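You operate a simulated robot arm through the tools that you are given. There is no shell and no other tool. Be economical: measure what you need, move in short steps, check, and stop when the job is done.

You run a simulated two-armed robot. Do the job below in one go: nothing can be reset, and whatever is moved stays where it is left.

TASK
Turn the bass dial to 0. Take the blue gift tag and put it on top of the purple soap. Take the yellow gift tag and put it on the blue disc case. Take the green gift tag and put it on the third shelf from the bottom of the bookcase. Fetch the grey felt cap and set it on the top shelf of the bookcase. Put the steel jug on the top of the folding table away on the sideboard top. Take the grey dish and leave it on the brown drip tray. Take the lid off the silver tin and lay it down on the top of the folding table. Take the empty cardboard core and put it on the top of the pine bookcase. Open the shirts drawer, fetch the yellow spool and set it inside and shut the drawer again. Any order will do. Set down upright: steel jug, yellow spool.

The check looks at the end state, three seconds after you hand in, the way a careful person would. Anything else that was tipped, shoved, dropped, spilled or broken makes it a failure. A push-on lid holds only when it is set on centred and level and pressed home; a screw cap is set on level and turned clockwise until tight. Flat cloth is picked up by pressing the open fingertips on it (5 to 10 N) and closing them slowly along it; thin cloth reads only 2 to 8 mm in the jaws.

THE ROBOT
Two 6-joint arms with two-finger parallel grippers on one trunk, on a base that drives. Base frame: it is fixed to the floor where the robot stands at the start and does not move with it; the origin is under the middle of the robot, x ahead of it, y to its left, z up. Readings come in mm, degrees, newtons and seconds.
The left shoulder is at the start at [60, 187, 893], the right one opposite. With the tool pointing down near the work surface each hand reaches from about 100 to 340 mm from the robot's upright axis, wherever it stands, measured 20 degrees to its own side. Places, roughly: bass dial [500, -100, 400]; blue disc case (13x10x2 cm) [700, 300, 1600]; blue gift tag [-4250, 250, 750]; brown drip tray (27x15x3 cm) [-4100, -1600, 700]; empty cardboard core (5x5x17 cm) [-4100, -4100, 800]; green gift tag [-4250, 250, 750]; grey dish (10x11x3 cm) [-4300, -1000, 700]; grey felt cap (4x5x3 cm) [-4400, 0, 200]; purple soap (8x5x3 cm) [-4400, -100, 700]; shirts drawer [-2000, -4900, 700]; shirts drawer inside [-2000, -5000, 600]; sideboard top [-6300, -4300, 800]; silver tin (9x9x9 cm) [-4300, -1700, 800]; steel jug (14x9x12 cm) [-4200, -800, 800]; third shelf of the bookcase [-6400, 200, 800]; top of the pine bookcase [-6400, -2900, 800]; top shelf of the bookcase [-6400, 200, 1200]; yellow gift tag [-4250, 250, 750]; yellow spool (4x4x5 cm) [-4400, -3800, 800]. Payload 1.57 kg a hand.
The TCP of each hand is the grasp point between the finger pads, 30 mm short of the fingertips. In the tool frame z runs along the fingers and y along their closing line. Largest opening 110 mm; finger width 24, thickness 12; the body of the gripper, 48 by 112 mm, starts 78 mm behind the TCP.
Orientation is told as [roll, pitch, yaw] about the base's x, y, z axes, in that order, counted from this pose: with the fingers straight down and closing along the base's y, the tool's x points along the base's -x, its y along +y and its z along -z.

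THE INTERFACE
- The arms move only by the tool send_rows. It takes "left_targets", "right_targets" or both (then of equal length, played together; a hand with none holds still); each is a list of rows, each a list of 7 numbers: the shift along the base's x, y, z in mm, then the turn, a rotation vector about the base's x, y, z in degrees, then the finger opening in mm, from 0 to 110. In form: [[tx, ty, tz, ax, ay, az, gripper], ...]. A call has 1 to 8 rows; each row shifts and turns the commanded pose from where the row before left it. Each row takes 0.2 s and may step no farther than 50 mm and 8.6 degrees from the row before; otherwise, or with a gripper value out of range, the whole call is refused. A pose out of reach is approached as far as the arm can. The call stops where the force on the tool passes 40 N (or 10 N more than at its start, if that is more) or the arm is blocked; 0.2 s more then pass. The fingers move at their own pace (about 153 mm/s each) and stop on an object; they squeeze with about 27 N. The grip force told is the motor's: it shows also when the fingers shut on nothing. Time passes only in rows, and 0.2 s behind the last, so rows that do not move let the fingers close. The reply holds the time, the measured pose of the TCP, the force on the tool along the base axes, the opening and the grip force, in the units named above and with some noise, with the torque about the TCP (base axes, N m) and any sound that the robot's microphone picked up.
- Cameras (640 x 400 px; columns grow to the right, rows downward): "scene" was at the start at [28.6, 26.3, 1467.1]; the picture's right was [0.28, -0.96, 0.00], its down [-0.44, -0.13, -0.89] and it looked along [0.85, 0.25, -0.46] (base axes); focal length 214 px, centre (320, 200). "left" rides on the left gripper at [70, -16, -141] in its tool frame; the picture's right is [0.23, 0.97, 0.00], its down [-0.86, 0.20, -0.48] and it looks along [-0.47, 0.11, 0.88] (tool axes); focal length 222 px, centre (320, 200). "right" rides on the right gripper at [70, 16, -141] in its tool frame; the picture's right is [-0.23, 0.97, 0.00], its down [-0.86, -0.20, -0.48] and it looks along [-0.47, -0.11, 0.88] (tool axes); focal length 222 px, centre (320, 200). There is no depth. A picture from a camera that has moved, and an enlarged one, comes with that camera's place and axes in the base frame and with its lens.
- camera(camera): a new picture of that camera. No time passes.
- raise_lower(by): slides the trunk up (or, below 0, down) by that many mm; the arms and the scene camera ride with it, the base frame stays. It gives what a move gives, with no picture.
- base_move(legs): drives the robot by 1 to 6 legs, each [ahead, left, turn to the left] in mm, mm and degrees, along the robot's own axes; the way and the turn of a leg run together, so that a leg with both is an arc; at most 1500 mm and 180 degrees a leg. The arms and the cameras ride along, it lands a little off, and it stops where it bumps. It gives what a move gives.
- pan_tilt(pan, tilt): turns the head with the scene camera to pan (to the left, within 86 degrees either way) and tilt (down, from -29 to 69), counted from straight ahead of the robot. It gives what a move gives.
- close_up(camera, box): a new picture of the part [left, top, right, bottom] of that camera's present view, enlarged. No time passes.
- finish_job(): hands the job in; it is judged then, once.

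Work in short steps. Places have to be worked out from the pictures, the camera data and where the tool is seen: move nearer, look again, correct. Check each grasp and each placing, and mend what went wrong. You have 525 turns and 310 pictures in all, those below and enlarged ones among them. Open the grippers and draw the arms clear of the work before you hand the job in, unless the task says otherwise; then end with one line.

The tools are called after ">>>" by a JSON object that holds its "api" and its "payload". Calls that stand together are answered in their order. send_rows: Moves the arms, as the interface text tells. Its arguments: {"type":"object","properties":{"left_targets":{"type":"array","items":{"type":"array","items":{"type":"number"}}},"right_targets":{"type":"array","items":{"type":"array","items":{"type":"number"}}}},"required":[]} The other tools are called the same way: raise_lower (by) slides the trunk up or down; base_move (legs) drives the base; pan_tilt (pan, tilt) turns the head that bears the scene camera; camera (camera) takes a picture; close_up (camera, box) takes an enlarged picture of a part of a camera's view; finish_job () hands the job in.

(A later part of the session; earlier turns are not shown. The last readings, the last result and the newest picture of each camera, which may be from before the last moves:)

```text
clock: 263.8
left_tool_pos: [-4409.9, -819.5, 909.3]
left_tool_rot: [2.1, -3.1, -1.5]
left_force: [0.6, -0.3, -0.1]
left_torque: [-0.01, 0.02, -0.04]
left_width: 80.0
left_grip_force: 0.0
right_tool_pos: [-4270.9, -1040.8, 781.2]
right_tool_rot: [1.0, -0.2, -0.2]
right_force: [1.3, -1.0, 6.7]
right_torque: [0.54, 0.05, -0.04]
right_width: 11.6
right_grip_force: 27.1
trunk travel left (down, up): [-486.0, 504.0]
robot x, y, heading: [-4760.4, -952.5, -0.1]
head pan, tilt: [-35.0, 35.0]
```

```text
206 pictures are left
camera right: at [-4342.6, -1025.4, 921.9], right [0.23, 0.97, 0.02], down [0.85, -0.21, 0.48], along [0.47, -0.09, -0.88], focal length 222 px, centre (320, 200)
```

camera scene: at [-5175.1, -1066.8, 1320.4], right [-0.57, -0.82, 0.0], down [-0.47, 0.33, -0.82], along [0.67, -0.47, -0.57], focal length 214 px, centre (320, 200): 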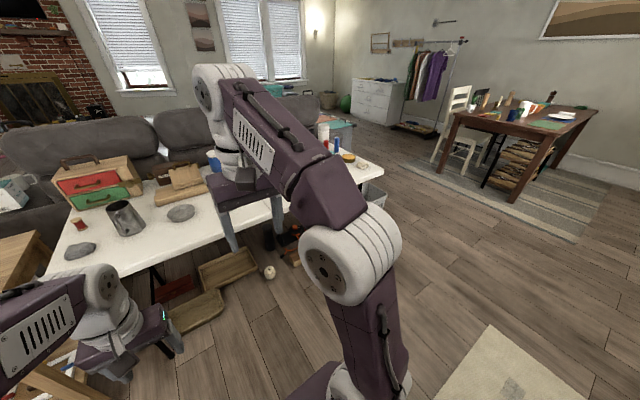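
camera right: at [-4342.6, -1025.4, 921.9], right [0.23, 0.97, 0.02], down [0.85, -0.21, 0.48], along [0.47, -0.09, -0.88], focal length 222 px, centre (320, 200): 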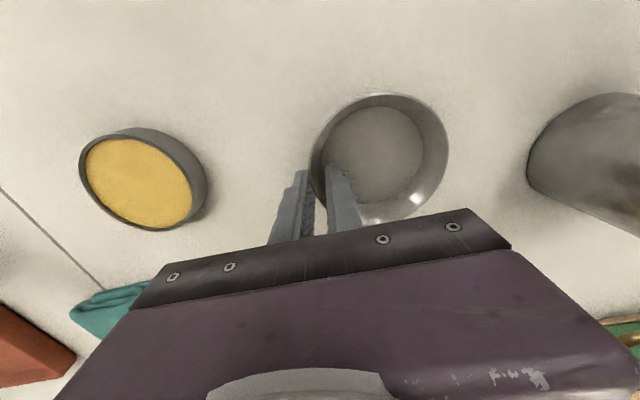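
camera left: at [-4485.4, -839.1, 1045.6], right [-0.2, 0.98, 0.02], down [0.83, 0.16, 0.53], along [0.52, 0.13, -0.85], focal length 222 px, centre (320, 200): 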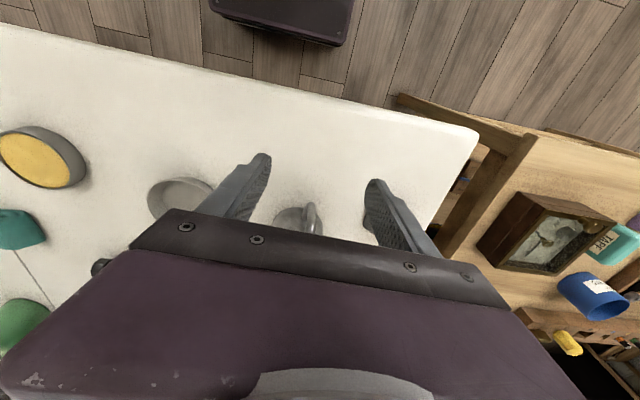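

Wall is gripped. Lift 80 mm and check.

>>> {"api": "send_rows", "payload": {"right_targets": [[0, 0, 15, 0, 0, 0, 2], [0, 0, 25, 0, 0, 0, 2], [0, 0, 40, 0, 0, 0, 2]]}}

>>> {"api": "camera", "payload": {"camera": "right"}}

>>> {"api": "camera", "payload": {"camera": "scene"}}

```text
clock: 264.6
left_tool_pos: [-4410.3, -819.0, 910.1]
left_tool_rot: [2.1, -3.1, -1.5]
left_force: [0.6, 0.0, 0.2]
left_torque: [0.04, 0.01, 0.01]
left_width: 80.3
left_grip_force: 0.2
right_tool_pos: [-4272.0, -1038.3, 860.6]
right_tool_rot: [1.1, -0.1, -0.2]
right_force: [-0.2, -1.1, -1.8]
right_torque: [-0.06, -0.01, 0.03]
right_width: 6.8
right_grip_force: 26.1
trunk travel left (down, up): [-486.0, 504.0]
robot x, y, heading: [-4758.6, -950.2, -0.1]
head pan, tilt: [-35.0, 35.0]
```

```text
205 pictures are left
camera right: at [-4343.1, -1025.2, 1001.1], right [0.23, 0.97, 0.02], down [0.85, -0.21, 0.48], along [0.47, -0.09, -0.88], focal length 222 px, centre (320, 200)
```

right: 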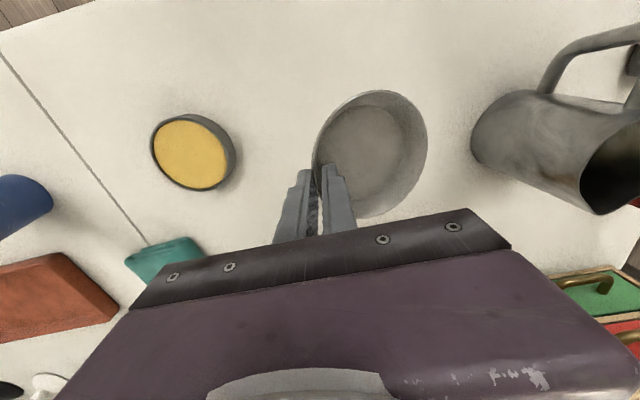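

```text
204 pictures are left
camera scene: at [-4747.3, -1000.4, 1420.3], right [-0.57, -0.82, 0.0], down [-0.47, 0.33, -0.82], along [0.67, -0.47, -0.57], focal length 214 px, centre (320, 200)
```

scene: 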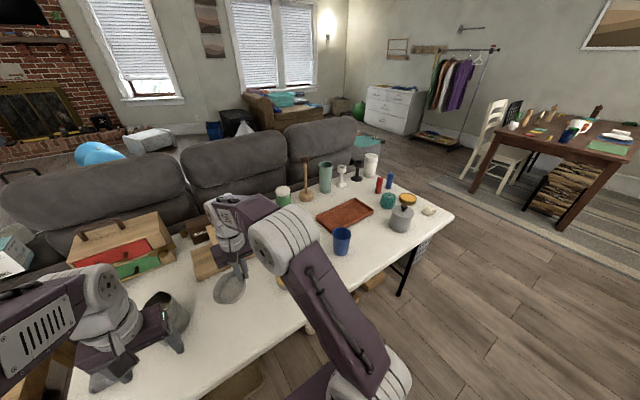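

Dish held (tilted a bit). Tray spans x -4210..-4040, y -1725..-1467. Raise 130, strafe right 590, ahead 120.

>>> {"api": "raise_lower", "payload": {"by": 130}}

>>> {"api": "base_move", "payload": {"legs": [[0, -585, 0], [120, 0, 0]]}}

>>> {"api": "camera", "payload": {"camera": "right"}}

```text
clock: 266.1
left_tool_pos: [-4409.1, -818.6, 1037.6]
left_tool_rot: [2.1, -3.2, -1.5]
left_force: [0.9, -0.2, -0.3]
left_torque: [-0.01, -0.01, 0.01]
left_width: 80.1
left_grip_force: 0.0
right_tool_pos: [-4271.4, -1038.9, 990.8]
right_tool_rot: [1.1, -0.3, -0.1]
right_force: [-0.1, -0.4, -2.0]
right_torque: [-0.01, 0.03, 0.0]
right_width: 6.7
right_grip_force: 26.4
trunk travel left (down, up): [-616.0, 374.0]
robot x, y, heading: [-4759.6, -953.5, -0.1]
head pan, tilt: [-35.0, 35.0]
```

```text
clock: 270.3
left_tool_pos: [-4290.2, -1409.4, 1038.7]
left_tool_rot: [2.2, -3.1, -1.7]
left_force: [1.1, -0.4, 0.1]
left_torque: [0.0, -0.01, -0.04]
left_width: 79.9
left_grip_force: 0.0
right_tool_pos: [-4154.1, -1631.6, 990.4]
right_tool_rot: [1.2, -0.2, -0.5]
right_force: [-0.4, -0.8, -1.3]
right_torque: [-0.03, -0.01, -0.01]
right_width: 6.8
right_grip_force: 26.2
trunk travel left (down, up): [-616.0, 374.0]
robot x, y, heading: [-4641.3, -1540.5, -0.4]
head pan, tilt: [-35.0, 35.0]
```

```text
203 pictures are left
camera right: at [-4224.7, -1616.9, 1131.0], right [0.24, 0.97, 0.02], down [0.85, -0.22, 0.48], along [0.47, -0.1, -0.88], focal length 222 px, centre (320, 200)
```

right: 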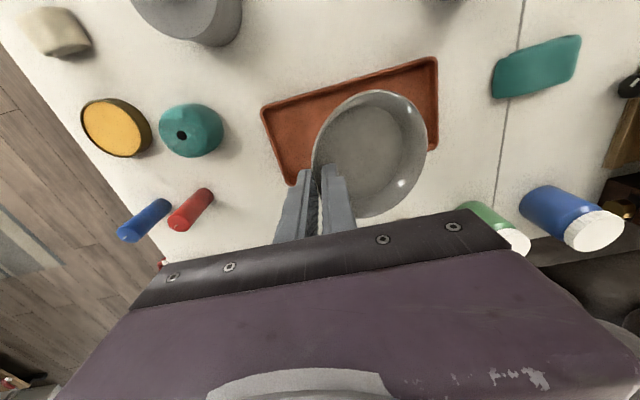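

Tray centre ≈(-4133,-1575). Roll the hand 20° so the dish gets level, and look.

>>> {"api": "send_rows", "payload": {"right_targets": [[7, 2, -20, 7, 0, 0, 2], [7, 2, -20, 7, 0, 0, 2], [7, 2, -20, 6, 0, 0, 2], [0, 0, -30, 0, 0, 0, 2]]}}

>>> {"api": "camera", "payload": {"camera": "right"}}

>>> {"api": "camera", "payload": {"camera": "left"}}

```text
clock: 271.3
left_tool_pos: [-4288.8, -1411.1, 1039.2]
left_tool_rot: [2.2, -3.2, -1.8]
left_force: [-0.7, 0.9, -0.8]
left_torque: [0.02, -0.01, -0.05]
left_width: 80.1
left_grip_force: 0.2
right_tool_pos: [-4132.5, -1623.3, 899.6]
right_tool_rot: [21.1, 0.1, -0.6]
right_force: [0.7, -0.1, -0.8]
right_torque: [-0.06, -0.01, -0.05]
right_width: 6.4
right_grip_force: 25.9
trunk travel left (down, up): [-616.0, 374.0]
robot x, y, heading: [-4636.2, -1534.8, -0.2]
head pan, tilt: [-35.0, 35.0]
```

```text
202 pictures are left
camera right: at [-4204.0, -1658.1, 1036.9], right [0.24, 0.91, 0.35], down [0.85, -0.37, 0.37], along [0.47, 0.21, -0.86], focal length 222 px, centre (320, 200)
```

right: 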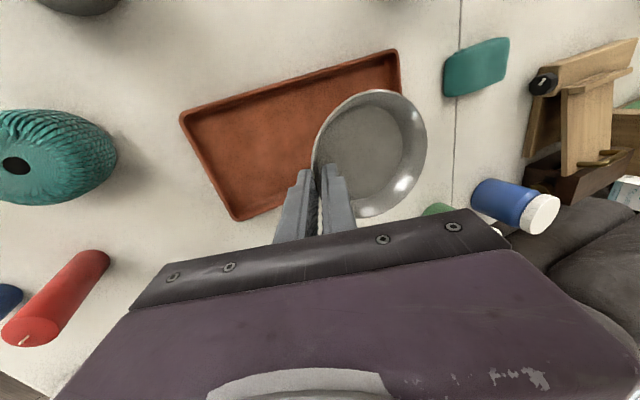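

```text
201 pictures are left
camera left: at [-4366.1, -1429.8, 1175.7], right [-0.2, 0.98, 0.02], down [0.83, 0.16, 0.53], along [0.52, 0.12, -0.85], focal length 222 px, centre (320, 200)
```

left: 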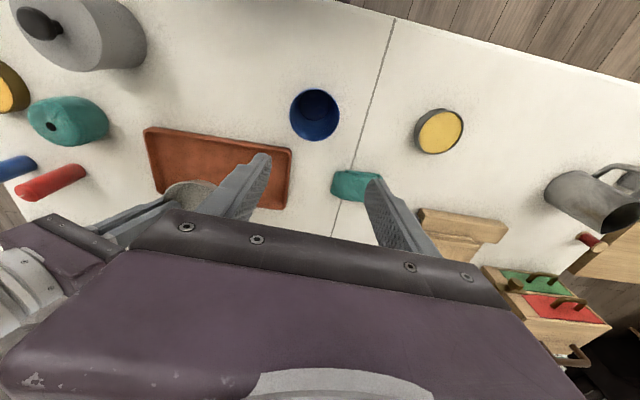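

Dish is level and centred over the tray. Descend.

>>> {"api": "send_rows", "payload": {"right_targets": [[0, 0, -40, 0, 0, 0, 2], [0, 0, -35, 0, 0, 0, 2], [0, 0, -15, 0, 0, 0, 2]]}}

>>> {"api": "send_rows", "payload": {"right_targets": [[0, 0, -8, 0, 0, 0, 2], [0, 0, -5, 0, 0, 0, 2], [0, 0, 0, 0, 0, 0, 2]]}}

>>> {"api": "camera", "payload": {"camera": "right"}}

```text
clock: 272.1
left_tool_pos: [-4290.5, -1410.1, 1039.5]
left_tool_rot: [2.1, -3.1, -1.8]
left_force: [0.1, 0.2, 0.1]
left_torque: [-0.02, -0.02, 0.01]
left_width: 80.0
left_grip_force: 0.1
right_tool_pos: [-4132.3, -1624.8, 808.6]
right_tool_rot: [21.2, -0.1, -0.7]
right_force: [0.0, 0.1, -0.7]
right_torque: [-0.08, -0.01, 0.04]
right_width: 6.8
right_grip_force: 26.1
trunk travel left (down, up): [-616.0, 374.0]
robot x, y, heading: [-4644.0, -1538.4, -0.3]
head pan, tilt: [-35.0, 35.0]
```

```text
clock: 272.9
left_tool_pos: [-4291.3, -1410.5, 1039.1]
left_tool_rot: [2.1, -3.1, -1.7]
left_force: [-1.2, 0.3, 0.0]
left_torque: [-0.02, -0.01, -0.01]
left_width: 79.9
left_grip_force: 0.1
right_tool_pos: [-4132.2, -1625.5, 796.1]
right_tool_rot: [21.1, 0.0, -0.5]
right_force: [0.3, 0.6, -0.1]
right_torque: [-0.06, -0.01, 0.01]
right_width: 6.6
right_grip_force: 26.2
trunk travel left (down, up): [-616.0, 374.0]
robot x, y, heading: [-4641.6, -1540.4, -0.2]
head pan, tilt: [-35.0, 35.0]
```

```text
200 pictures are left
camera right: at [-4203.5, -1660.3, 933.4], right [0.24, 0.91, 0.35], down [0.85, -0.37, 0.37], along [0.47, 0.21, -0.86], focal length 222 px, centre (320, 200)
```

right: 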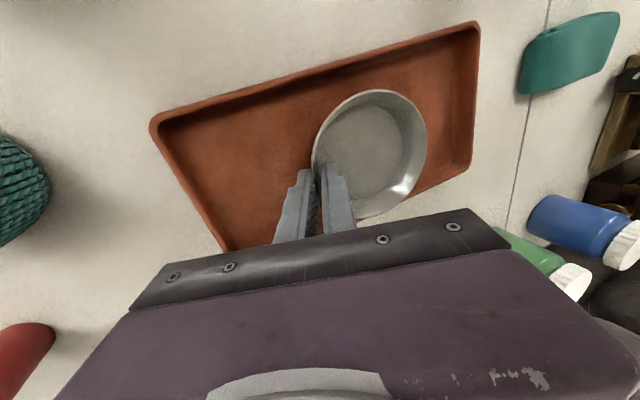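

>>> {"api": "send_rows", "payload": {"right_targets": [[0, 0, -4, 0, 0, 0, 2], [0, 0, -4, 0, 0, 0, 2], [0, 0, 0, 0, 0, 0, 2]]}}

>>> {"api": "send_rows", "payload": {"right_targets": [[0, 0, -3, 0, 0, 0, 2], [0, 0, -3, 0, 0, 0, 2], [0, 0, 0, 0, 0, 0, 2]]}}

```text
clock: 273.7
left_tool_pos: [-4291.4, -1409.7, 1038.6]
left_tool_rot: [2.1, -2.9, -1.9]
left_force: [0.2, -0.1, -0.6]
left_torque: [0.0, -0.01, 0.01]
left_width: 80.2
left_grip_force: 0.0
right_tool_pos: [-4131.3, -1625.6, 788.0]
right_tool_rot: [21.1, 0.0, -0.5]
right_force: [0.3, 0.1, -1.2]
right_torque: [-0.09, 0.03, -0.01]
right_width: 6.6
right_grip_force: 26.1
trunk travel left (down, up): [-616.0, 374.0]
robot x, y, heading: [-4640.7, -1539.6, 0.0]
head pan, tilt: [-35.0, 35.0]
```

```text
clock: 274.5
left_tool_pos: [-4291.1, -1410.8, 1040.0]
left_tool_rot: [2.1, -3.2, -1.8]
left_force: [-0.1, -0.2, -0.4]
left_torque: [-0.01, 0.01, 0.02]
left_width: 79.9
left_grip_force: 0.0
right_tool_pos: [-4131.4, -1625.2, 785.1]
right_tool_rot: [21.2, -0.2, -0.6]
right_force: [2.8, 1.0, 19.4]
right_torque: [0.31, 0.1, -0.09]
right_width: 6.6
right_grip_force: 26.4
trunk travel left (down, up): [-616.0, 374.0]
robot x, y, heading: [-4642.9, -1542.6, -0.0]
head pan, tilt: [-35.0, 35.0]
```

Landed. Open and withdraw along the tool axis.

>>> {"api": "send_rows", "payload": {"right_targets": [[0, 0, 1, 0, 0, 0, 15], [0, 0, 0, 0, 0, 0, 30], [0, 0, 0, 0, 0, 0, 30], [0, -10, 28, 0, 0, 0, 30], [0, -15, 42, 0, 0, 0, 30], [0, 0, 45, 0, 0, 0, 40]]}}

>>> {"api": "camera", "payload": {"camera": "right"}}

```text
clock: 275.9
left_tool_pos: [-4290.2, -1409.8, 1038.6]
left_tool_rot: [2.0, -3.1, -1.7]
left_force: [-0.4, -0.2, 0.7]
left_torque: [0.01, -0.04, 0.02]
left_width: 80.2
left_grip_force: 0.1
right_tool_pos: [-4134.5, -1649.6, 898.1]
right_tool_rot: [21.1, -0.1, -0.5]
right_force: [0.5, -1.1, -0.6]
right_torque: [-0.02, 0.0, 0.03]
right_width: 40.0
right_grip_force: 0.0
trunk travel left (down, up): [-616.0, 374.0]
robot x, y, heading: [-4642.5, -1538.3, 0.0]
head pan, tilt: [-35.0, 35.0]
```

```text
199 pictures are left
camera right: at [-4206.1, -1685.3, 1036.0], right [0.24, 0.91, 0.35], down [0.85, -0.37, 0.37], along [0.47, 0.21, -0.86], focal length 222 px, centre (320, 200)
```

right: 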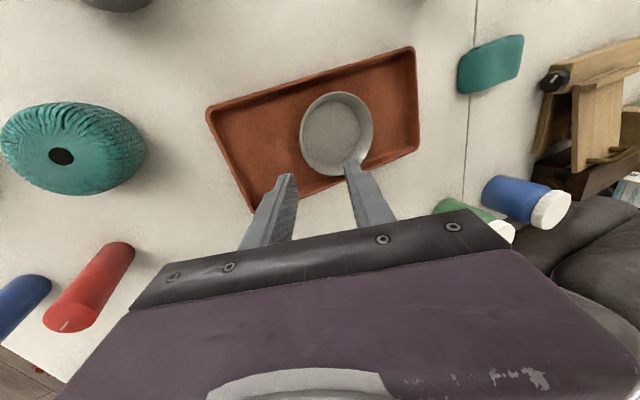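

Dish sits in the tray. Now unroll the right hand and move it toward the tin.

>>> {"api": "send_rows", "payload": {"right_targets": [[-10, 0, 40, -7, 0, 0, 60], [-20, -10, 30, -7, 0, 0, 60], [-35, -20, 0, -7, 0, 0, 60], [-35, -20, 0, 0, 0, 0, 60], [-35, -20, 0, 0, 0, 0, 60], [-35, -10, 0, 0, 0, 0, 60]]}}

>>> {"api": "pan_tilt", "payload": {"pan": -40, "tilt": 50}}

>>> {"api": "camera", "payload": {"camera": "right"}}

>>> {"api": "camera", "payload": {"camera": "scene"}}

```text
clock: 277.3
left_tool_pos: [-4291.2, -1409.4, 1038.6]
left_tool_rot: [2.1, -3.1, -1.9]
left_force: [0.2, -0.3, 0.8]
left_torque: [0.01, -0.02, -0.02]
left_width: 80.0
left_grip_force: 0.1
right_tool_pos: [-4305.2, -1732.1, 970.1]
right_tool_rot: [0.2, -0.3, -0.4]
right_force: [-0.7, 0.3, 0.1]
right_torque: [0.01, -0.03, 0.01]
right_width: 59.9
right_grip_force: 0.1
trunk travel left (down, up): [-616.0, 374.0]
robot x, y, heading: [-4645.5, -1538.1, -0.2]
head pan, tilt: [-35.0, 35.0]
```

```text
clock: 278.1
left_tool_pos: [-4288.8, -1410.9, 1038.2]
left_tool_rot: [2.1, -3.1, -1.8]
left_force: [-0.8, -0.3, -0.1]
left_torque: [-0.04, 0.0, 0.02]
left_width: 80.2
left_grip_force: 0.1
right_tool_pos: [-4302.5, -1731.9, 968.6]
right_tool_rot: [0.1, -0.1, -0.5]
right_force: [-0.6, 0.3, 0.1]
right_torque: [-0.02, 0.01, -0.04]
right_width: 60.1
right_grip_force: 0.1
trunk travel left (down, up): [-616.0, 374.0]
robot x, y, heading: [-4640.0, -1539.4, -0.1]
head pan, tilt: [-40.0, 50.0]
```

```text
198 pictures are left
camera right: at [-4373.9, -1715.3, 1109.6], right [0.24, 0.97, 0.0], down [0.85, -0.21, 0.48], along [0.47, -0.11, -0.88], focal length 222 px, centre (320, 200)
```

right: 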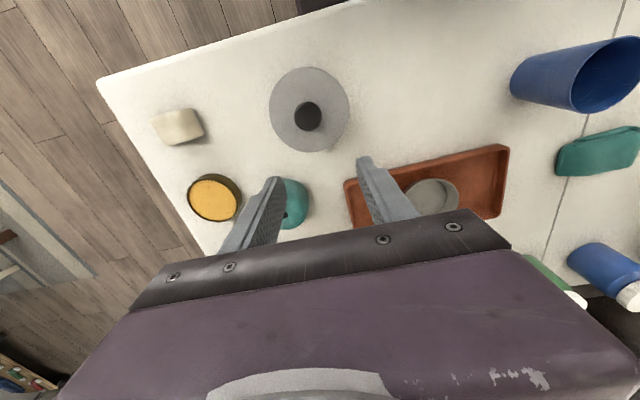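

```text
197 pictures are left
camera scene: at [-4641.0, -1588.7, 1528.7], right [-0.65, -0.76, 0.0], down [-0.58, 0.49, -0.64], along [0.49, -0.42, -0.77], focal length 214 px, centre (320, 200)
```

scene: 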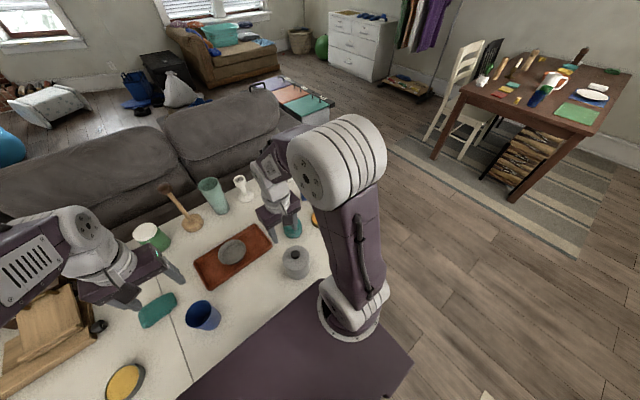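

>>> {"api": "close_up", "payload": {"camera": "right", "box": [240, 50, 400, 170]}}

>>> {"api": "close_up", "payload": {"camera": "scene", "box": [250, 220, 350, 300]}}

```text
3.33 times, centred on (320, 110) of right
camera zoom: at [-4373.9, -1715.3, 1109.6], right [0.24, 0.97, 0.0], down [0.85, -0.21, 0.48], along [0.47, -0.11, -0.88], focal length 740 px, centre (320, 500)
```

zoom: 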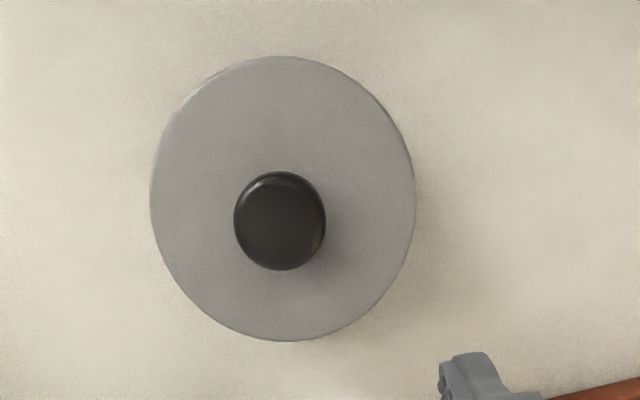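

```text
5.00 times, centred on (300, 260) of scene
camera zoom: at [-4641.0, -1588.7, 1528.7], right [-0.65, -0.76, 0.0], down [-0.58, 0.49, -0.64], along [0.49, -0.42, -0.77], focal length 1072 px, centre (420, -100)
```

zoom: 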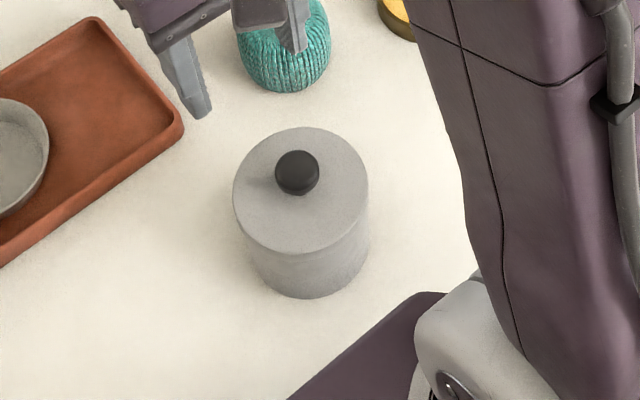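

Knob top ≈(-4342,-1737,858). Align above it and descend.

>>> {"api": "send_rows", "payload": {"right_targets": [[-20, -3, -20, 0, 0, 0, 60], [-19, -2, -30, 0, 0, 0, 60], [0, 0, -15, 0, 0, 0, 60]]}}

>>> {"api": "camera", "payload": {"camera": "right"}}

```text
clock: 278.9
left_tool_pos: [-4290.1, -1409.6, 1038.9]
left_tool_rot: [2.2, -3.1, -1.8]
left_force: [0.5, -0.1, 0.6]
left_torque: [-0.01, -0.02, -0.02]
left_width: 79.5
left_grip_force: 0.1
right_tool_pos: [-4340.4, -1734.7, 902.9]
right_tool_rot: [0.1, -0.3, -0.5]
right_force: [-0.4, -0.3, 1.2]
right_torque: [-0.03, 0.01, -0.02]
right_width: 60.3
right_grip_force: 0.0
trunk travel left (down, up): [-616.0, 374.0]
robot x, y, heading: [-4639.3, -1541.2, -0.2]
head pan, tilt: [-40.0, 50.0]
```

```text
194 pictures are left
camera right: at [-4411.8, -1718.6, 1043.5], right [0.24, 0.97, 0.0], down [0.85, -0.21, 0.48], along [0.47, -0.11, -0.88], focal length 222 px, centre (320, 200)
```

right: 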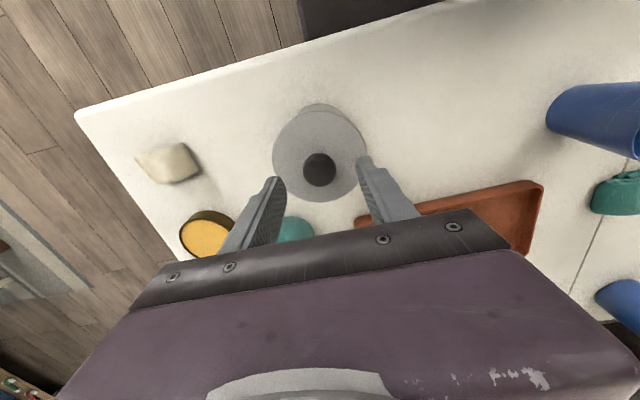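

>>> {"api": "send_rows", "payload": {"right_targets": [[-1, 0, -20, 0, 0, 0, 60], [0, 0, -16, 0, 0, 0, 60], [0, 0, 0, 0, 0, 0, 40], [0, 0, 0, 0, 0, 0, 20], [0, 0, 0, 0, 0, 0, 10], [0, 0, 0, 0, 0, 0, 10]]}}

>>> {"api": "send_rows", "payload": {"right_targets": [[0, 0, 4, 0, 0, 0, 10], [0, 0, 4, 0, 0, 0, 10], [0, 0, 4, 0, 0, 0, 10]]}}

```text
clock: 280.3
left_tool_pos: [-4290.6, -1411.0, 1038.9]
left_tool_rot: [2.1, -3.2, -1.8]
left_force: [-0.7, -0.2, -0.3]
left_torque: [-0.01, 0.01, -0.01]
left_width: 79.9
left_grip_force: 0.0
right_tool_pos: [-4341.4, -1735.9, 866.4]
right_tool_rot: [0.1, -0.2, -0.5]
right_force: [-0.2, 0.3, 0.9]
right_torque: [0.02, -0.04, 0.04]
right_width: 28.4
right_grip_force: 27.0
trunk travel left (down, up): [-616.0, 374.0]
robot x, y, heading: [-4639.1, -1540.9, -0.1]
head pan, tilt: [-40.0, 50.0]
heard: snap
```

```text
clock: 281.1
left_tool_pos: [-4289.9, -1410.2, 1039.5]
left_tool_rot: [2.1, -3.0, -1.8]
left_force: [0.1, 0.2, -0.7]
left_torque: [0.0, -0.03, 0.03]
left_width: 79.8
left_grip_force: 0.0
right_tool_pos: [-4342.9, -1736.1, 879.9]
right_tool_rot: [0.1, -0.3, -0.5]
right_force: [0.0, -0.1, -1.0]
right_torque: [-0.04, 0.03, 0.01]
right_width: 28.3
right_grip_force: 26.5
trunk travel left (down, up): [-616.0, 374.0]
robot x, y, heading: [-4638.9, -1540.5, -0.0]
head pan, tilt: [-40.0, 50.0]
```

A snap was heard; check the tin and lid.

>>> {"api": "camera", "payload": {"camera": "right"}}

>>> {"api": "close_up", "payload": {"camera": "scene", "box": [230, 190, 370, 310]}}

```text
193 pictures are left
camera right: at [-4414.1, -1718.1, 1020.9], right [0.24, 0.97, 0.0], down [0.85, -0.21, 0.48], along [0.47, -0.11, -0.88], focal length 222 px, centre (320, 200)
```

right: 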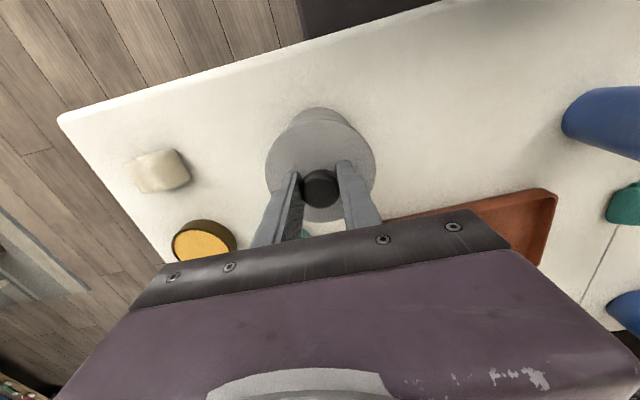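

```text
3.33 times, centred on (300, 250) of scene
camera zoom: at [-4641.7, -1588.6, 1528.6], right [-0.65, -0.76, 0.0], down [-0.58, 0.49, -0.64], along [0.49, -0.42, -0.77], focal length 715 px, centre (387, 33)
```

zoom: 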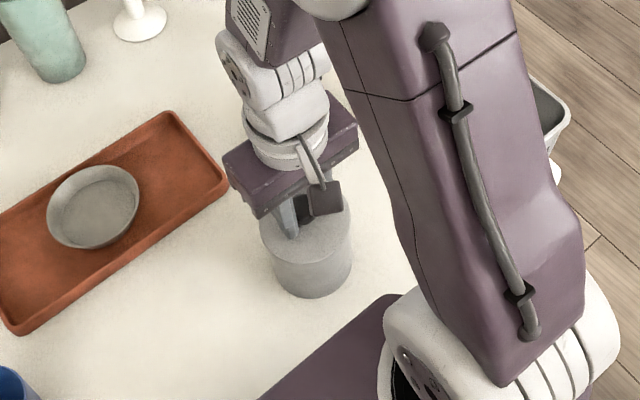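

The lid seems unlatched. Lift 60 mm more and check.

>>> {"api": "send_rows", "payload": {"right_targets": [[0, 0, 15, 0, 0, 0, 10], [0, 0, 20, 0, 0, 0, 10], [0, 0, 25, 0, 0, 0, 10]]}}

>>> {"api": "camera", "payload": {"camera": "right"}}

>>> {"api": "close_up", "payload": {"camera": "scene", "box": [230, 170, 370, 310]}}

```text
clock: 281.9
left_tool_pos: [-4290.2, -1410.0, 1039.1]
left_tool_rot: [2.0, -3.3, -1.8]
left_force: [0.3, -0.6, 0.6]
left_torque: [-0.02, 0.0, 0.01]
left_width: 80.0
left_grip_force: 0.0
right_tool_pos: [-4343.2, -1734.7, 937.2]
right_tool_rot: [0.1, -0.2, -0.5]
right_force: [0.2, -0.3, 0.2]
right_torque: [-0.01, 0.0, 0.01]
right_width: 28.3
right_grip_force: 27.2
trunk travel left (down, up): [-616.0, 374.0]
robot x, y, heading: [-4641.0, -1539.3, -0.2]
head pan, tilt: [-40.0, 50.0]
```

```text
191 pictures are left
camera right: at [-4414.6, -1718.3, 1079.5], right [0.24, 0.97, 0.0], down [0.85, -0.21, 0.48], along [0.47, -0.11, -0.88], focal length 222 px, centre (320, 200)
```

right: 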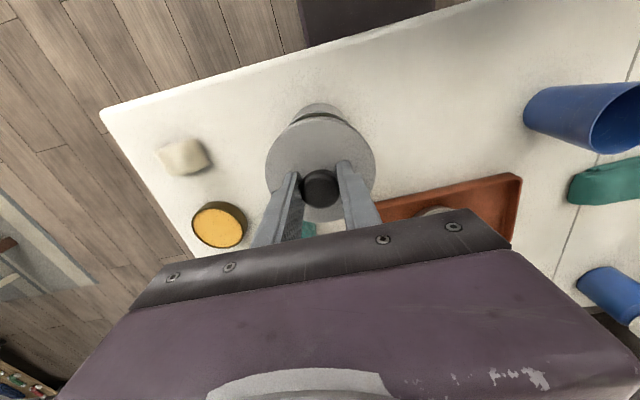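

```text
2.86 times, centred on (300, 240) of scene
camera zoom: at [-4642.2, -1588.4, 1528.6], right [-0.65, -0.76, 0.0], down [-0.58, 0.49, -0.64], along [0.49, -0.42, -0.77], focal length 613 px, centre (377, 86)
```

zoom: 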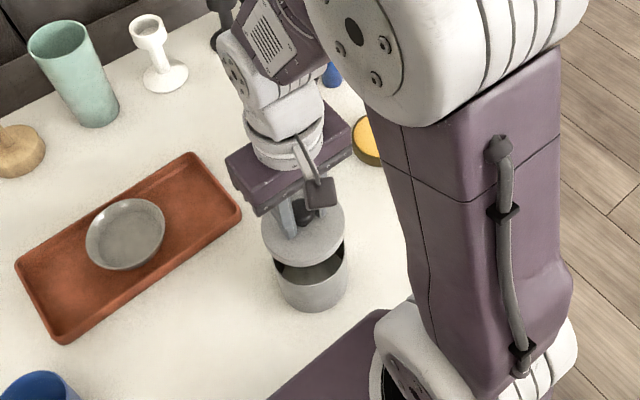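

Lid is off, tin undisturbed. Move it to the free spot at (-4350,-1590) and lower.

>>> {"api": "send_rows", "payload": {"right_targets": [[-3, 48, 0, 0, 0, 0, 10], [-3, 48, 0, 0, 0, 0, 10], [-2, 48, 0, 0, 0, 0, 10], [0, 0, -45, 0, 0, 0, 10], [0, 0, -45, 0, 0, 0, 10], [0, 0, -30, 0, 0, 0, 10]]}}

>>> {"api": "camera", "payload": {"camera": "right"}}

```text
clock: 283.3
left_tool_pos: [-4290.4, -1410.4, 1039.0]
left_tool_rot: [2.1, -3.1, -1.8]
left_force: [0.0, 0.6, -0.1]
left_torque: [-0.02, -0.02, -0.01]
left_width: 79.7
left_grip_force: 0.1
right_tool_pos: [-4349.7, -1590.5, 819.7]
right_tool_rot: [0.1, -0.2, -0.5]
right_force: [-0.4, 0.7, 0.3]
right_torque: [-0.04, 0.05, 0.0]
right_width: 28.7
right_grip_force: 27.0
trunk travel left (down, up): [-616.0, 374.0]
robot x, y, heading: [-4641.6, -1541.5, -0.4]
head pan, tilt: [-40.0, 50.0]
```

```text
189 pictures are left
camera right: at [-4420.4, -1573.1, 960.6], right [0.24, 0.97, 0.0], down [0.85, -0.21, 0.48], along [0.47, -0.11, -0.88], focal length 222 px, centre (320, 200)
```

right: 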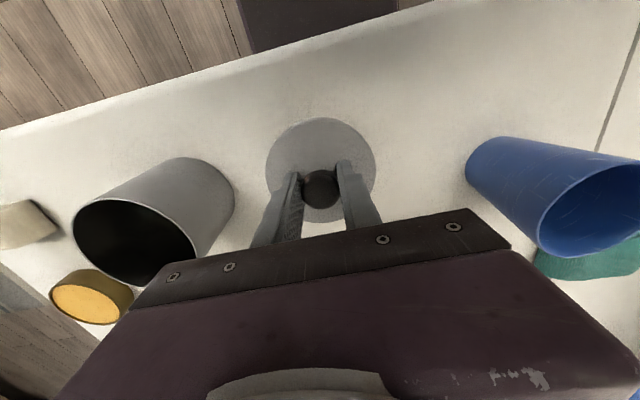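

Clear spot. Lower to contact.

>>> {"api": "send_rows", "payload": {"right_targets": [[0, 0, -15, 0, 0, 0, 10], [0, 0, -10, 0, 0, 0, 10], [0, 0, -4, 0, 0, 0, 10], [0, 0, 0, 0, 0, 0, 10]]}}

>>> {"api": "send_rows", "payload": {"right_targets": [[0, 0, -4, 0, 0, 0, 10], [0, 0, -4, 0, 0, 0, 10], [0, 0, 0, 0, 0, 0, 10]]}}

```text
clock: 284.3
left_tool_pos: [-4289.1, -1410.4, 1039.6]
left_tool_rot: [2.0, -3.2, -1.8]
left_force: [0.1, 1.1, -0.4]
left_torque: [0.01, 0.0, 0.01]
left_width: 80.0
left_grip_force: 0.1
right_tool_pos: [-4349.1, -1591.0, 790.6]
right_tool_rot: [0.0, -0.2, -0.4]
right_force: [-0.1, -0.2, 0.2]
right_torque: [0.03, -0.01, 0.03]
right_width: 28.5
right_grip_force: 27.1
trunk travel left (down, up): [-616.0, 374.0]
robot x, y, heading: [-4642.9, -1539.0, 0.1]
head pan, tilt: [-40.0, 50.0]
```

```text
clock: 285.1
left_tool_pos: [-4290.8, -1411.4, 1039.5]
left_tool_rot: [2.0, -3.1, -1.8]
left_force: [-0.5, 1.0, 0.5]
left_torque: [-0.02, 0.0, 0.0]
left_width: 79.9
left_grip_force: 0.0
right_tool_pos: [-4349.4, -1592.3, 783.0]
right_tool_rot: [0.1, -0.2, -0.4]
right_force: [-0.6, 0.1, -0.3]
right_torque: [-0.02, 0.02, 0.01]
right_width: 28.5
right_grip_force: 27.1
trunk travel left (down, up): [-616.0, 374.0]
robot x, y, heading: [-4641.9, -1540.0, -0.2]
head pan, tilt: [-40.0, 50.0]
```

>>> {"api": "send_rows", "payload": {"right_targets": [[0, 0, -3, 0, 0, 0, 10], [0, 0, -3, 0, 0, 0, 10], [0, 0, 0, 0, 0, 0, 10]]}}

>>> {"api": "send_rows", "payload": {"right_targets": [[0, 0, -3, 0, 0, 0, 10], [0, 0, 0, 0, 0, 0, 10]]}}

```text
clock: 285.9
left_tool_pos: [-4289.5, -1409.6, 1037.7]
left_tool_rot: [2.2, -3.1, -1.8]
left_force: [-0.2, 0.1, -0.5]
left_torque: [-0.02, 0.03, -0.03]
left_width: 80.1
left_grip_force: 0.1
right_tool_pos: [-4348.9, -1591.3, 777.2]
right_tool_rot: [0.1, -0.3, -0.6]
right_force: [0.1, -1.1, -0.7]
right_torque: [-0.03, 0.0, 0.02]
right_width: 28.3
right_grip_force: 27.1
trunk travel left (down, up): [-616.0, 374.0]
robot x, y, heading: [-4638.3, -1541.1, -0.2]
head pan, tilt: [-40.0, 50.0]
```

```text
clock: 286.5
left_tool_pos: [-4290.7, -1410.6, 1040.0]
left_tool_rot: [2.1, -3.2, -1.7]
left_force: [-0.5, 0.5, 0.0]
left_torque: [0.02, 0.0, -0.02]
left_width: 79.8
left_grip_force: 0.0
right_tool_pos: [-4350.6, -1591.8, 775.7]
right_tool_rot: [0.2, -0.4, -0.6]
right_force: [2.5, -2.5, 27.3]
right_torque: [-0.07, -0.04, -0.03]
right_width: 28.3
right_grip_force: 27.2
trunk travel left (down, up): [-616.0, 374.0]
robot x, y, heading: [-4641.3, -1540.3, -0.4]
head pan, tilt: [-40.0, 50.0]
```

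Contact. Release and lift.

>>> {"api": "send_rows", "payload": {"right_targets": [[0, 0, 2, 0, 0, 0, 30], [0, 0, 0, 0, 0, 0, 60], [0, 0, 0, 0, 0, 0, 60], [0, 0, 40, 0, 0, 0, 60], [0, 0, 45, 0, 0, 0, 60], [0, 0, 45, 0, 0, 0, 60]]}}

>>> {"api": "camera", "payload": {"camera": "right"}}

```text
clock: 287.9
left_tool_pos: [-4290.7, -1409.9, 1039.9]
left_tool_rot: [2.1, -3.2, -1.8]
left_force: [-1.0, -0.2, 0.1]
left_torque: [0.02, -0.03, -0.01]
left_width: 80.0
left_grip_force: 0.2
right_tool_pos: [-4353.0, -1591.6, 905.3]
right_tool_rot: [0.1, -0.2, -0.5]
right_force: [0.1, 0.4, 0.4]
right_torque: [-0.01, -0.06, -0.02]
right_width: 59.9
right_grip_force: 0.0
trunk travel left (down, up): [-616.0, 374.0]
robot x, y, heading: [-4640.9, -1537.7, -0.3]
head pan, tilt: [-40.0, 50.0]
```

```text
188 pictures are left
camera right: at [-4424.0, -1575.1, 1046.4], right [0.24, 0.97, 0.0], down [0.85, -0.21, 0.48], along [0.47, -0.11, -0.88], focal length 222 px, centre (320, 200)
```

right: 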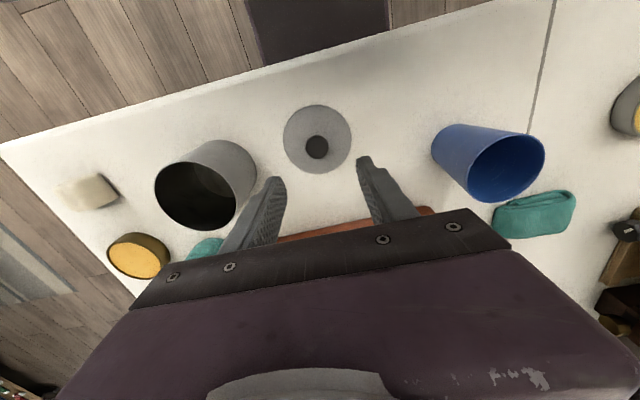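

Lid lies on the table. Next the jug: back 100, strafe left 590.

>>> {"api": "send_rows", "payload": {"right_targets": [[0, 0, 45, 0, 0, 0, 60], [0, 0, 45, 0, 0, 0, 60]], "left_targets": [[0, 0, 0, -2.1, 3.1, 1.8, 110], [0, 0, 0, 0, 0, 0, 110]]}}

>>> {"api": "base_move", "payload": {"legs": [[-110, 0, 0], [0, 590, 0]]}}

>>> {"api": "camera", "payload": {"camera": "left"}}

```text
clock: 288.5
left_tool_pos: [-4291.1, -1410.1, 1039.1]
left_tool_rot: [-0.1, -0.1, 0.0]
left_force: [0.0, 0.6, 0.5]
left_torque: [-0.01, -0.05, 0.02]
left_width: 110.1
left_grip_force: 0.0
right_tool_pos: [-4352.2, -1591.1, 996.4]
right_tool_rot: [0.1, -0.2, -0.5]
right_force: [0.9, -0.2, 0.5]
right_torque: [0.0, 0.05, -0.01]
right_width: 60.1
right_grip_force: 0.0
trunk travel left (down, up): [-616.0, 374.0]
robot x, y, heading: [-4639.7, -1536.6, -0.1]
head pan, tilt: [-40.0, 50.0]
```

```text
clock: 292.6
left_tool_pos: [-4402.0, -826.6, 1039.9]
left_tool_rot: [-0.1, -0.1, 0.3]
left_force: [0.0, -0.2, -0.6]
left_torque: [0.0, 0.03, -0.01]
left_width: 110.1
left_grip_force: 0.1
right_tool_pos: [-4461.0, -1005.5, 994.0]
right_tool_rot: [0.1, -0.3, -0.3]
right_force: [0.2, -0.4, 0.0]
right_torque: [-0.01, 0.02, 0.01]
right_width: 60.0
right_grip_force: 0.0
trunk travel left (down, up): [-616.0, 374.0]
robot x, y, heading: [-4750.1, -957.0, 0.1]
head pan, tilt: [-40.0, 50.0]
```

```text
187 pictures are left
camera left: at [-4469.6, -843.5, 1180.7], right [-0.23, 0.97, 0.0], down [0.85, 0.21, 0.48], along [0.47, 0.11, -0.88], focal length 222 px, centre (320, 200)
```

left: 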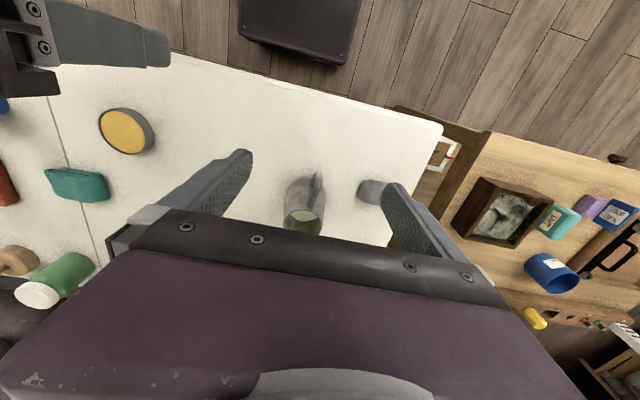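

>>> {"api": "send_rows", "payload": {"left_targets": [[38, 1, -15, 0, 0, 0, 110], [38, 1, -15, 0, 0, 0, 110], [38, 1, -15, 0, 0, 0, 110], [38, 1, -15, 0, 0, 0, 110]]}}

>>> {"api": "camera", "payload": {"camera": "left"}}

>>> {"api": "pan_tilt", "payload": {"pan": 10, "tilt": 50}}

>>> {"api": "camera", "payload": {"camera": "scene"}}

```text
clock: 293.6
left_tool_pos: [-4248.0, -821.0, 976.1]
left_tool_rot: [-0.1, 0.1, 0.4]
left_force: [0.1, 0.3, -0.8]
left_torque: [-0.02, 0.03, 0.02]
left_width: 110.1
left_grip_force: 0.2
right_tool_pos: [-4459.0, -1006.2, 993.8]
right_tool_rot: [0.1, -0.1, -0.2]
right_force: [0.4, -0.3, 0.5]
right_torque: [-0.03, 0.04, 0.01]
right_width: 59.9
right_grip_force: 0.1
trunk travel left (down, up): [-616.0, 374.0]
robot x, y, heading: [-4748.2, -954.1, 0.4]
head pan, tilt: [-40.0, 50.0]
```

```text
186 pictures are left
camera left: at [-4315.3, -838.9, 1117.9], right [-0.23, 0.97, 0.0], down [0.85, 0.21, 0.48], along [0.46, 0.11, -0.88], focal length 222 px, centre (320, 200)
```

left: 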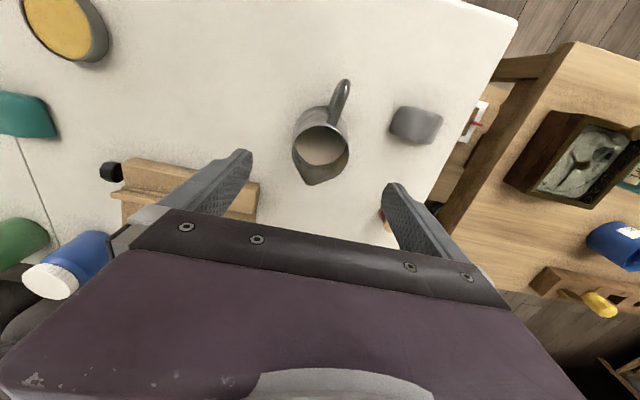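

```text
clock: 294.8
left_tool_pos: [-4249.9, -822.4, 976.8]
left_tool_rot: [0.0, -0.2, 0.4]
left_force: [0.4, 0.2, -0.3]
left_torque: [0.01, -0.04, 0.03]
left_width: 110.1
left_grip_force: 0.2
right_tool_pos: [-4460.5, -1006.6, 994.8]
right_tool_rot: [0.0, -0.1, -0.2]
right_force: [0.1, 1.0, 0.4]
right_torque: [0.0, 0.01, 0.01]
right_width: 60.1
right_grip_force: 0.1
trunk travel left (down, up): [-616.0, 374.0]
robot x, y, heading: [-4754.5, -962.3, 0.4]
head pan, tilt: [10.0, 50.0]
```

```text
185 pictures are left
camera scene: at [-4735.0, -943.7, 1528.6], right [0.17, -0.98, 0.0], down [-0.75, -0.13, -0.64], along [0.63, 0.11, -0.77], focal length 214 px, centre (320, 200)
```

scene: 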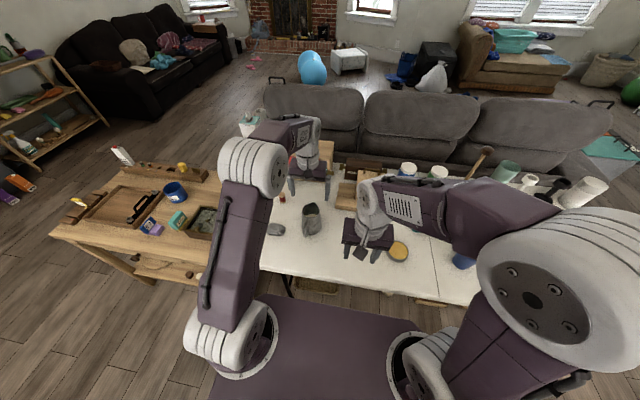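

Jug axis ≈(-4246,-822). Descend to TCP z≈822 with fingers open, then close.

>>> {"api": "send_rows", "payload": {"left_targets": [[2, 0, -45, 0, 0, 0, 110], [1, 0, -45, 0, 0, 0, 110], [0, 0, -40, 0, 0, 0, 110], [0, 0, -24, 0, 0, 0, 110]]}}

>>> {"api": "camera", "payload": {"camera": "left"}}

```text
clock: 295.8
left_tool_pos: [-4243.4, -822.3, 824.0]
left_tool_rot: [0.0, -0.1, 0.4]
left_force: [-0.6, 0.1, 0.1]
left_torque: [0.01, 0.02, 0.0]
left_width: 109.9
left_grip_force: 0.1
right_tool_pos: [-4460.5, -1007.1, 994.8]
right_tool_rot: [0.1, -0.1, -0.2]
right_force: [-0.7, -0.4, 0.1]
right_torque: [-0.01, 0.0, -0.01]
right_width: 60.1
right_grip_force: 0.0
trunk travel left (down, up): [-616.0, 374.0]
robot x, y, heading: [-4750.9, -956.0, 0.1]
head pan, tilt: [10.0, 50.0]
```

```text
184 pictures are left
camera left: at [-4312.8, -839.0, 964.9], right [-0.23, 0.97, 0.0], down [0.85, 0.21, 0.48], along [0.47, 0.11, -0.88], focal length 222 px, centre (320, 200)
```

left: 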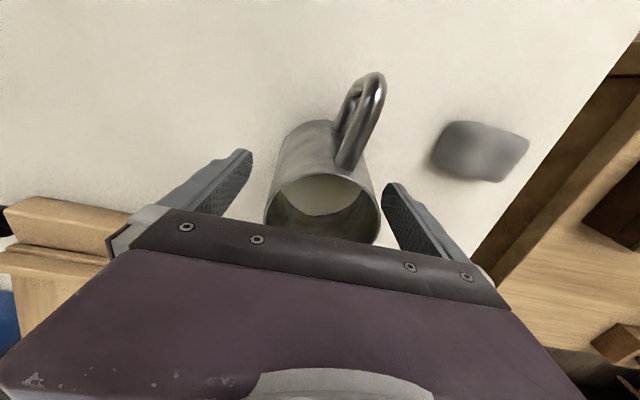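

>>> {"api": "send_rows", "payload": {"left_targets": [[0, 1, 0, 0, 0, 0, 90], [0, 0, 0, 0, 0, 0, 75], [0, 0, 0, 0, 0, 0, 55], [0, 0, 0, 0, 0, 0, 45], [0, 0, 0, 0, 0, 0, 45]]}}

>>> {"api": "send_rows", "payload": {"left_targets": [[0, 0, 10, 0, 0, 0, 45], [0, 0, 15, 0, 0, 0, 45], [0, 0, 20, 0, 0, 0, 45]]}}

>>> {"api": "camera", "payload": {"camera": "left"}}

```text
clock: 297.0
left_tool_pos: [-4244.7, -820.3, 823.2]
left_tool_rot: [-0.1, 0.0, 0.3]
left_force: [-0.9, 0.0, 0.2]
left_torque: [0.07, 0.12, 0.07]
left_width: 77.7
left_grip_force: 26.5
right_tool_pos: [-4460.2, -1005.8, 994.2]
right_tool_rot: [0.2, -0.1, -0.2]
right_force: [-0.5, -0.3, 0.1]
right_torque: [-0.02, 0.02, 0.01]
right_width: 60.2
right_grip_force: 0.0
trunk travel left (down, up): [-616.0, 374.0]
robot x, y, heading: [-4752.7, -957.6, 0.3]
head pan, tilt: [10.0, 50.0]
```

```text
clock: 297.8
left_tool_pos: [-4244.3, -821.7, 869.4]
left_tool_rot: [-0.1, 0.1, 0.4]
left_force: [0.2, 0.9, -4.6]
left_torque: [-0.05, -0.03, 0.0]
left_width: 75.2
left_grip_force: 27.2
right_tool_pos: [-4461.5, -1004.8, 995.0]
right_tool_rot: [0.1, -0.2, -0.2]
right_force: [0.8, -0.6, -0.6]
right_torque: [0.02, 0.03, 0.0]
right_width: 59.8
right_grip_force: 0.0
trunk travel left (down, up): [-616.0, 374.0]
robot x, y, heading: [-4754.2, -960.8, -0.0]
head pan, tilt: [10.0, 50.0]
```

```text
183 pictures are left
camera left: at [-4312.6, -838.7, 1011.3], right [-0.23, 0.97, 0.0], down [0.85, 0.21, 0.48], along [0.47, 0.11, -0.88], focal length 222 px, centre (320, 200)
```

left: 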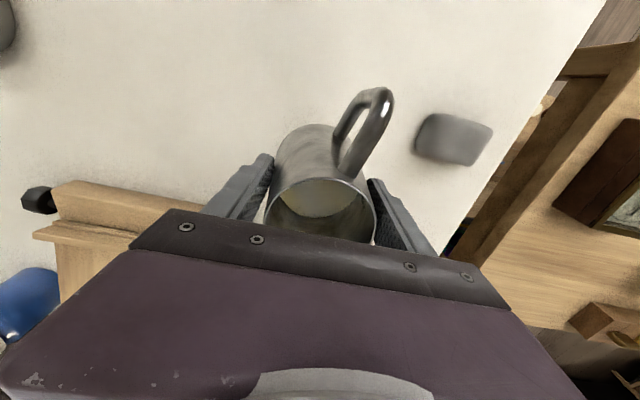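

Jug is lifted (4.6 N). Check that it isn't slipping with a further raise.

>>> {"api": "send_rows", "payload": {"left_targets": [[0, 0, 25, 0, 0, 0, 45], [0, 0, 35, 0, 0, 0, 45], [0, 0, 35, 0, 0, 0, 45], [0, 0, 0, 0, 0, 0, 45]]}}

>>> {"api": "camera", "payload": {"camera": "left"}}

>>> {"api": "close_up", "payload": {"camera": "scene", "box": [40, 120, 360, 320]}}

```text
clock: 298.8
left_tool_pos: [-4244.1, -821.7, 964.1]
left_tool_rot: [-0.1, 0.0, 0.4]
left_force: [1.4, -0.9, -4.0]
left_torque: [-0.01, 0.03, 0.01]
left_width: 75.0
left_grip_force: 27.1
right_tool_pos: [-4460.7, -1005.2, 994.1]
right_tool_rot: [0.1, 0.0, -0.1]
right_force: [0.6, 0.4, -0.1]
right_torque: [0.03, 0.0, 0.0]
right_width: 59.8
right_grip_force: 0.1
trunk travel left (down, up): [-616.0, 374.0]
robot x, y, heading: [-4755.5, -955.9, 0.2]
head pan, tilt: [10.0, 50.0]
```

```text
182 pictures are left
camera left: at [-4312.9, -838.1, 1105.9], right [-0.23, 0.97, 0.0], down [0.85, 0.21, 0.48], along [0.47, 0.11, -0.88], focal length 222 px, centre (320, 200)
```

left: 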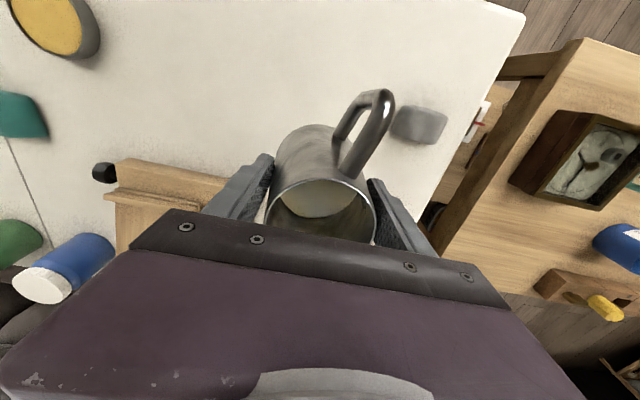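

```text
2.00 times, centred on (200, 220) of scene
camera zoom: at [-4734.0, -943.4, 1528.6], right [0.18, -0.98, 0.0], down [-0.75, -0.13, -0.64], along [0.63, 0.11, -0.77], focal length 429 px, centre (560, 160)
```

zoom: 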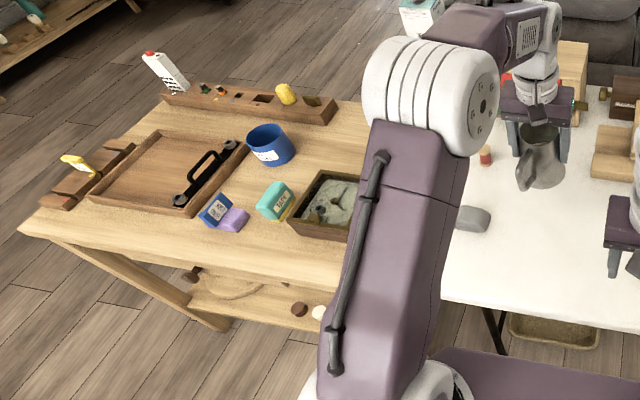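

Jug is firm. Check the blue tag on the soap, it looks slanted.

>>> {"api": "close_up", "payload": {"camera": "scene", "box": [120, 200, 200, 250]}}

```text
8.00 times, centred on (160, 225) of scene
camera zoom: at [-4734.0, -943.4, 1528.6], right [0.18, -0.98, 0.0], down [-0.75, -0.13, -0.64], along [0.63, 0.11, -0.77], focal length 1716 px, centre (1600, 0)
```

zoom: 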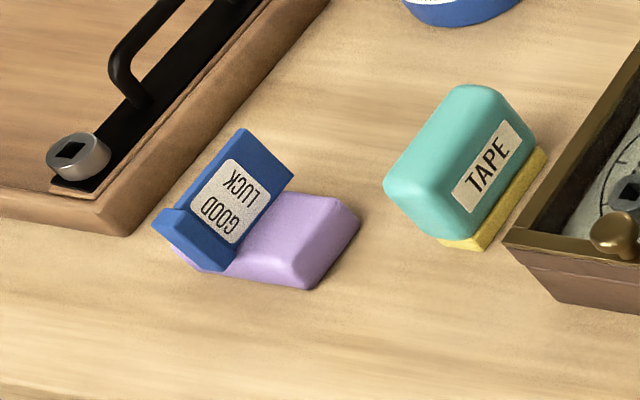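

Tag stands fine. Carry the jug: back off 550, turn to face -y and look down the room.

>>> {"api": "base_move", "payload": {"legs": [[-550, 0, 0], [0, 0, -90]]}}

>>> {"api": "pan_tilt", "payload": {"pan": 0, "tilt": 25}}

>>> {"api": "camera", "payload": {"camera": "scene"}}

```text
clock: 305.7
left_tool_pos: [-5150.1, -1466.3, 963.7]
left_tool_rot: [-0.1, 0.0, -89.2]
left_force: [0.0, 0.3, -2.8]
left_torque: [0.01, 0.03, 0.04]
left_width: 74.8
left_grip_force: 26.8
right_tool_pos: [-5336.7, -1253.2, 995.1]
right_tool_rot: [0.1, -0.2, -89.7]
right_force: [0.0, 0.3, 0.0]
right_torque: [-0.01, -0.01, 0.01]
right_width: 60.1
right_grip_force: 0.0
trunk travel left (down, up): [-616.0, 374.0]
robot x, y, heading: [-5289.9, -963.1, -89.3]
head pan, tilt: [10.0, 50.0]
```

```text
clock: 306.6
left_tool_pos: [-5152.3, -1467.7, 964.2]
left_tool_rot: [-0.2, 0.0, -89.2]
left_force: [-0.2, -0.1, -3.4]
left_torque: [0.01, 0.02, 0.0]
left_width: 74.8
left_grip_force: 27.0
right_tool_pos: [-5338.3, -1252.9, 994.0]
right_tool_rot: [0.1, -0.3, -89.7]
right_force: [-0.5, -0.2, 0.5]
right_torque: [0.01, 0.02, 0.03]
right_width: 60.0
right_grip_force: 0.1
trunk travel left (down, up): [-616.0, 374.0]
robot x, y, heading: [-5289.4, -963.8, -89.4]
head pan, tilt: [0.0, 25.0]
```

```text
179 pictures are left
camera scene: at [-5290.9, -993.7, 1566.0], right [-1.0, -0.01, 0.0], down [0.0, 0.42, -0.91], along [0.01, -0.91, -0.42], focal length 214 px, centre (320, 200)
```

scene: 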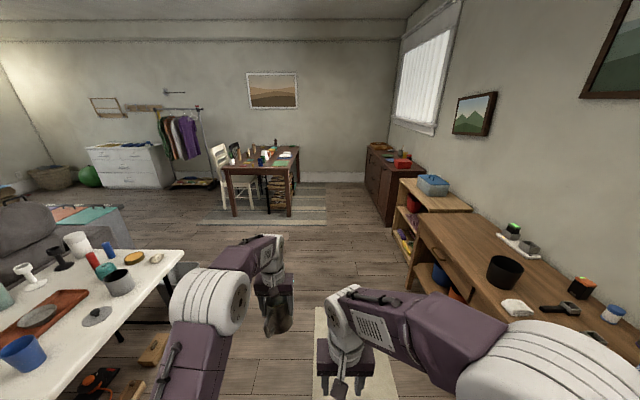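

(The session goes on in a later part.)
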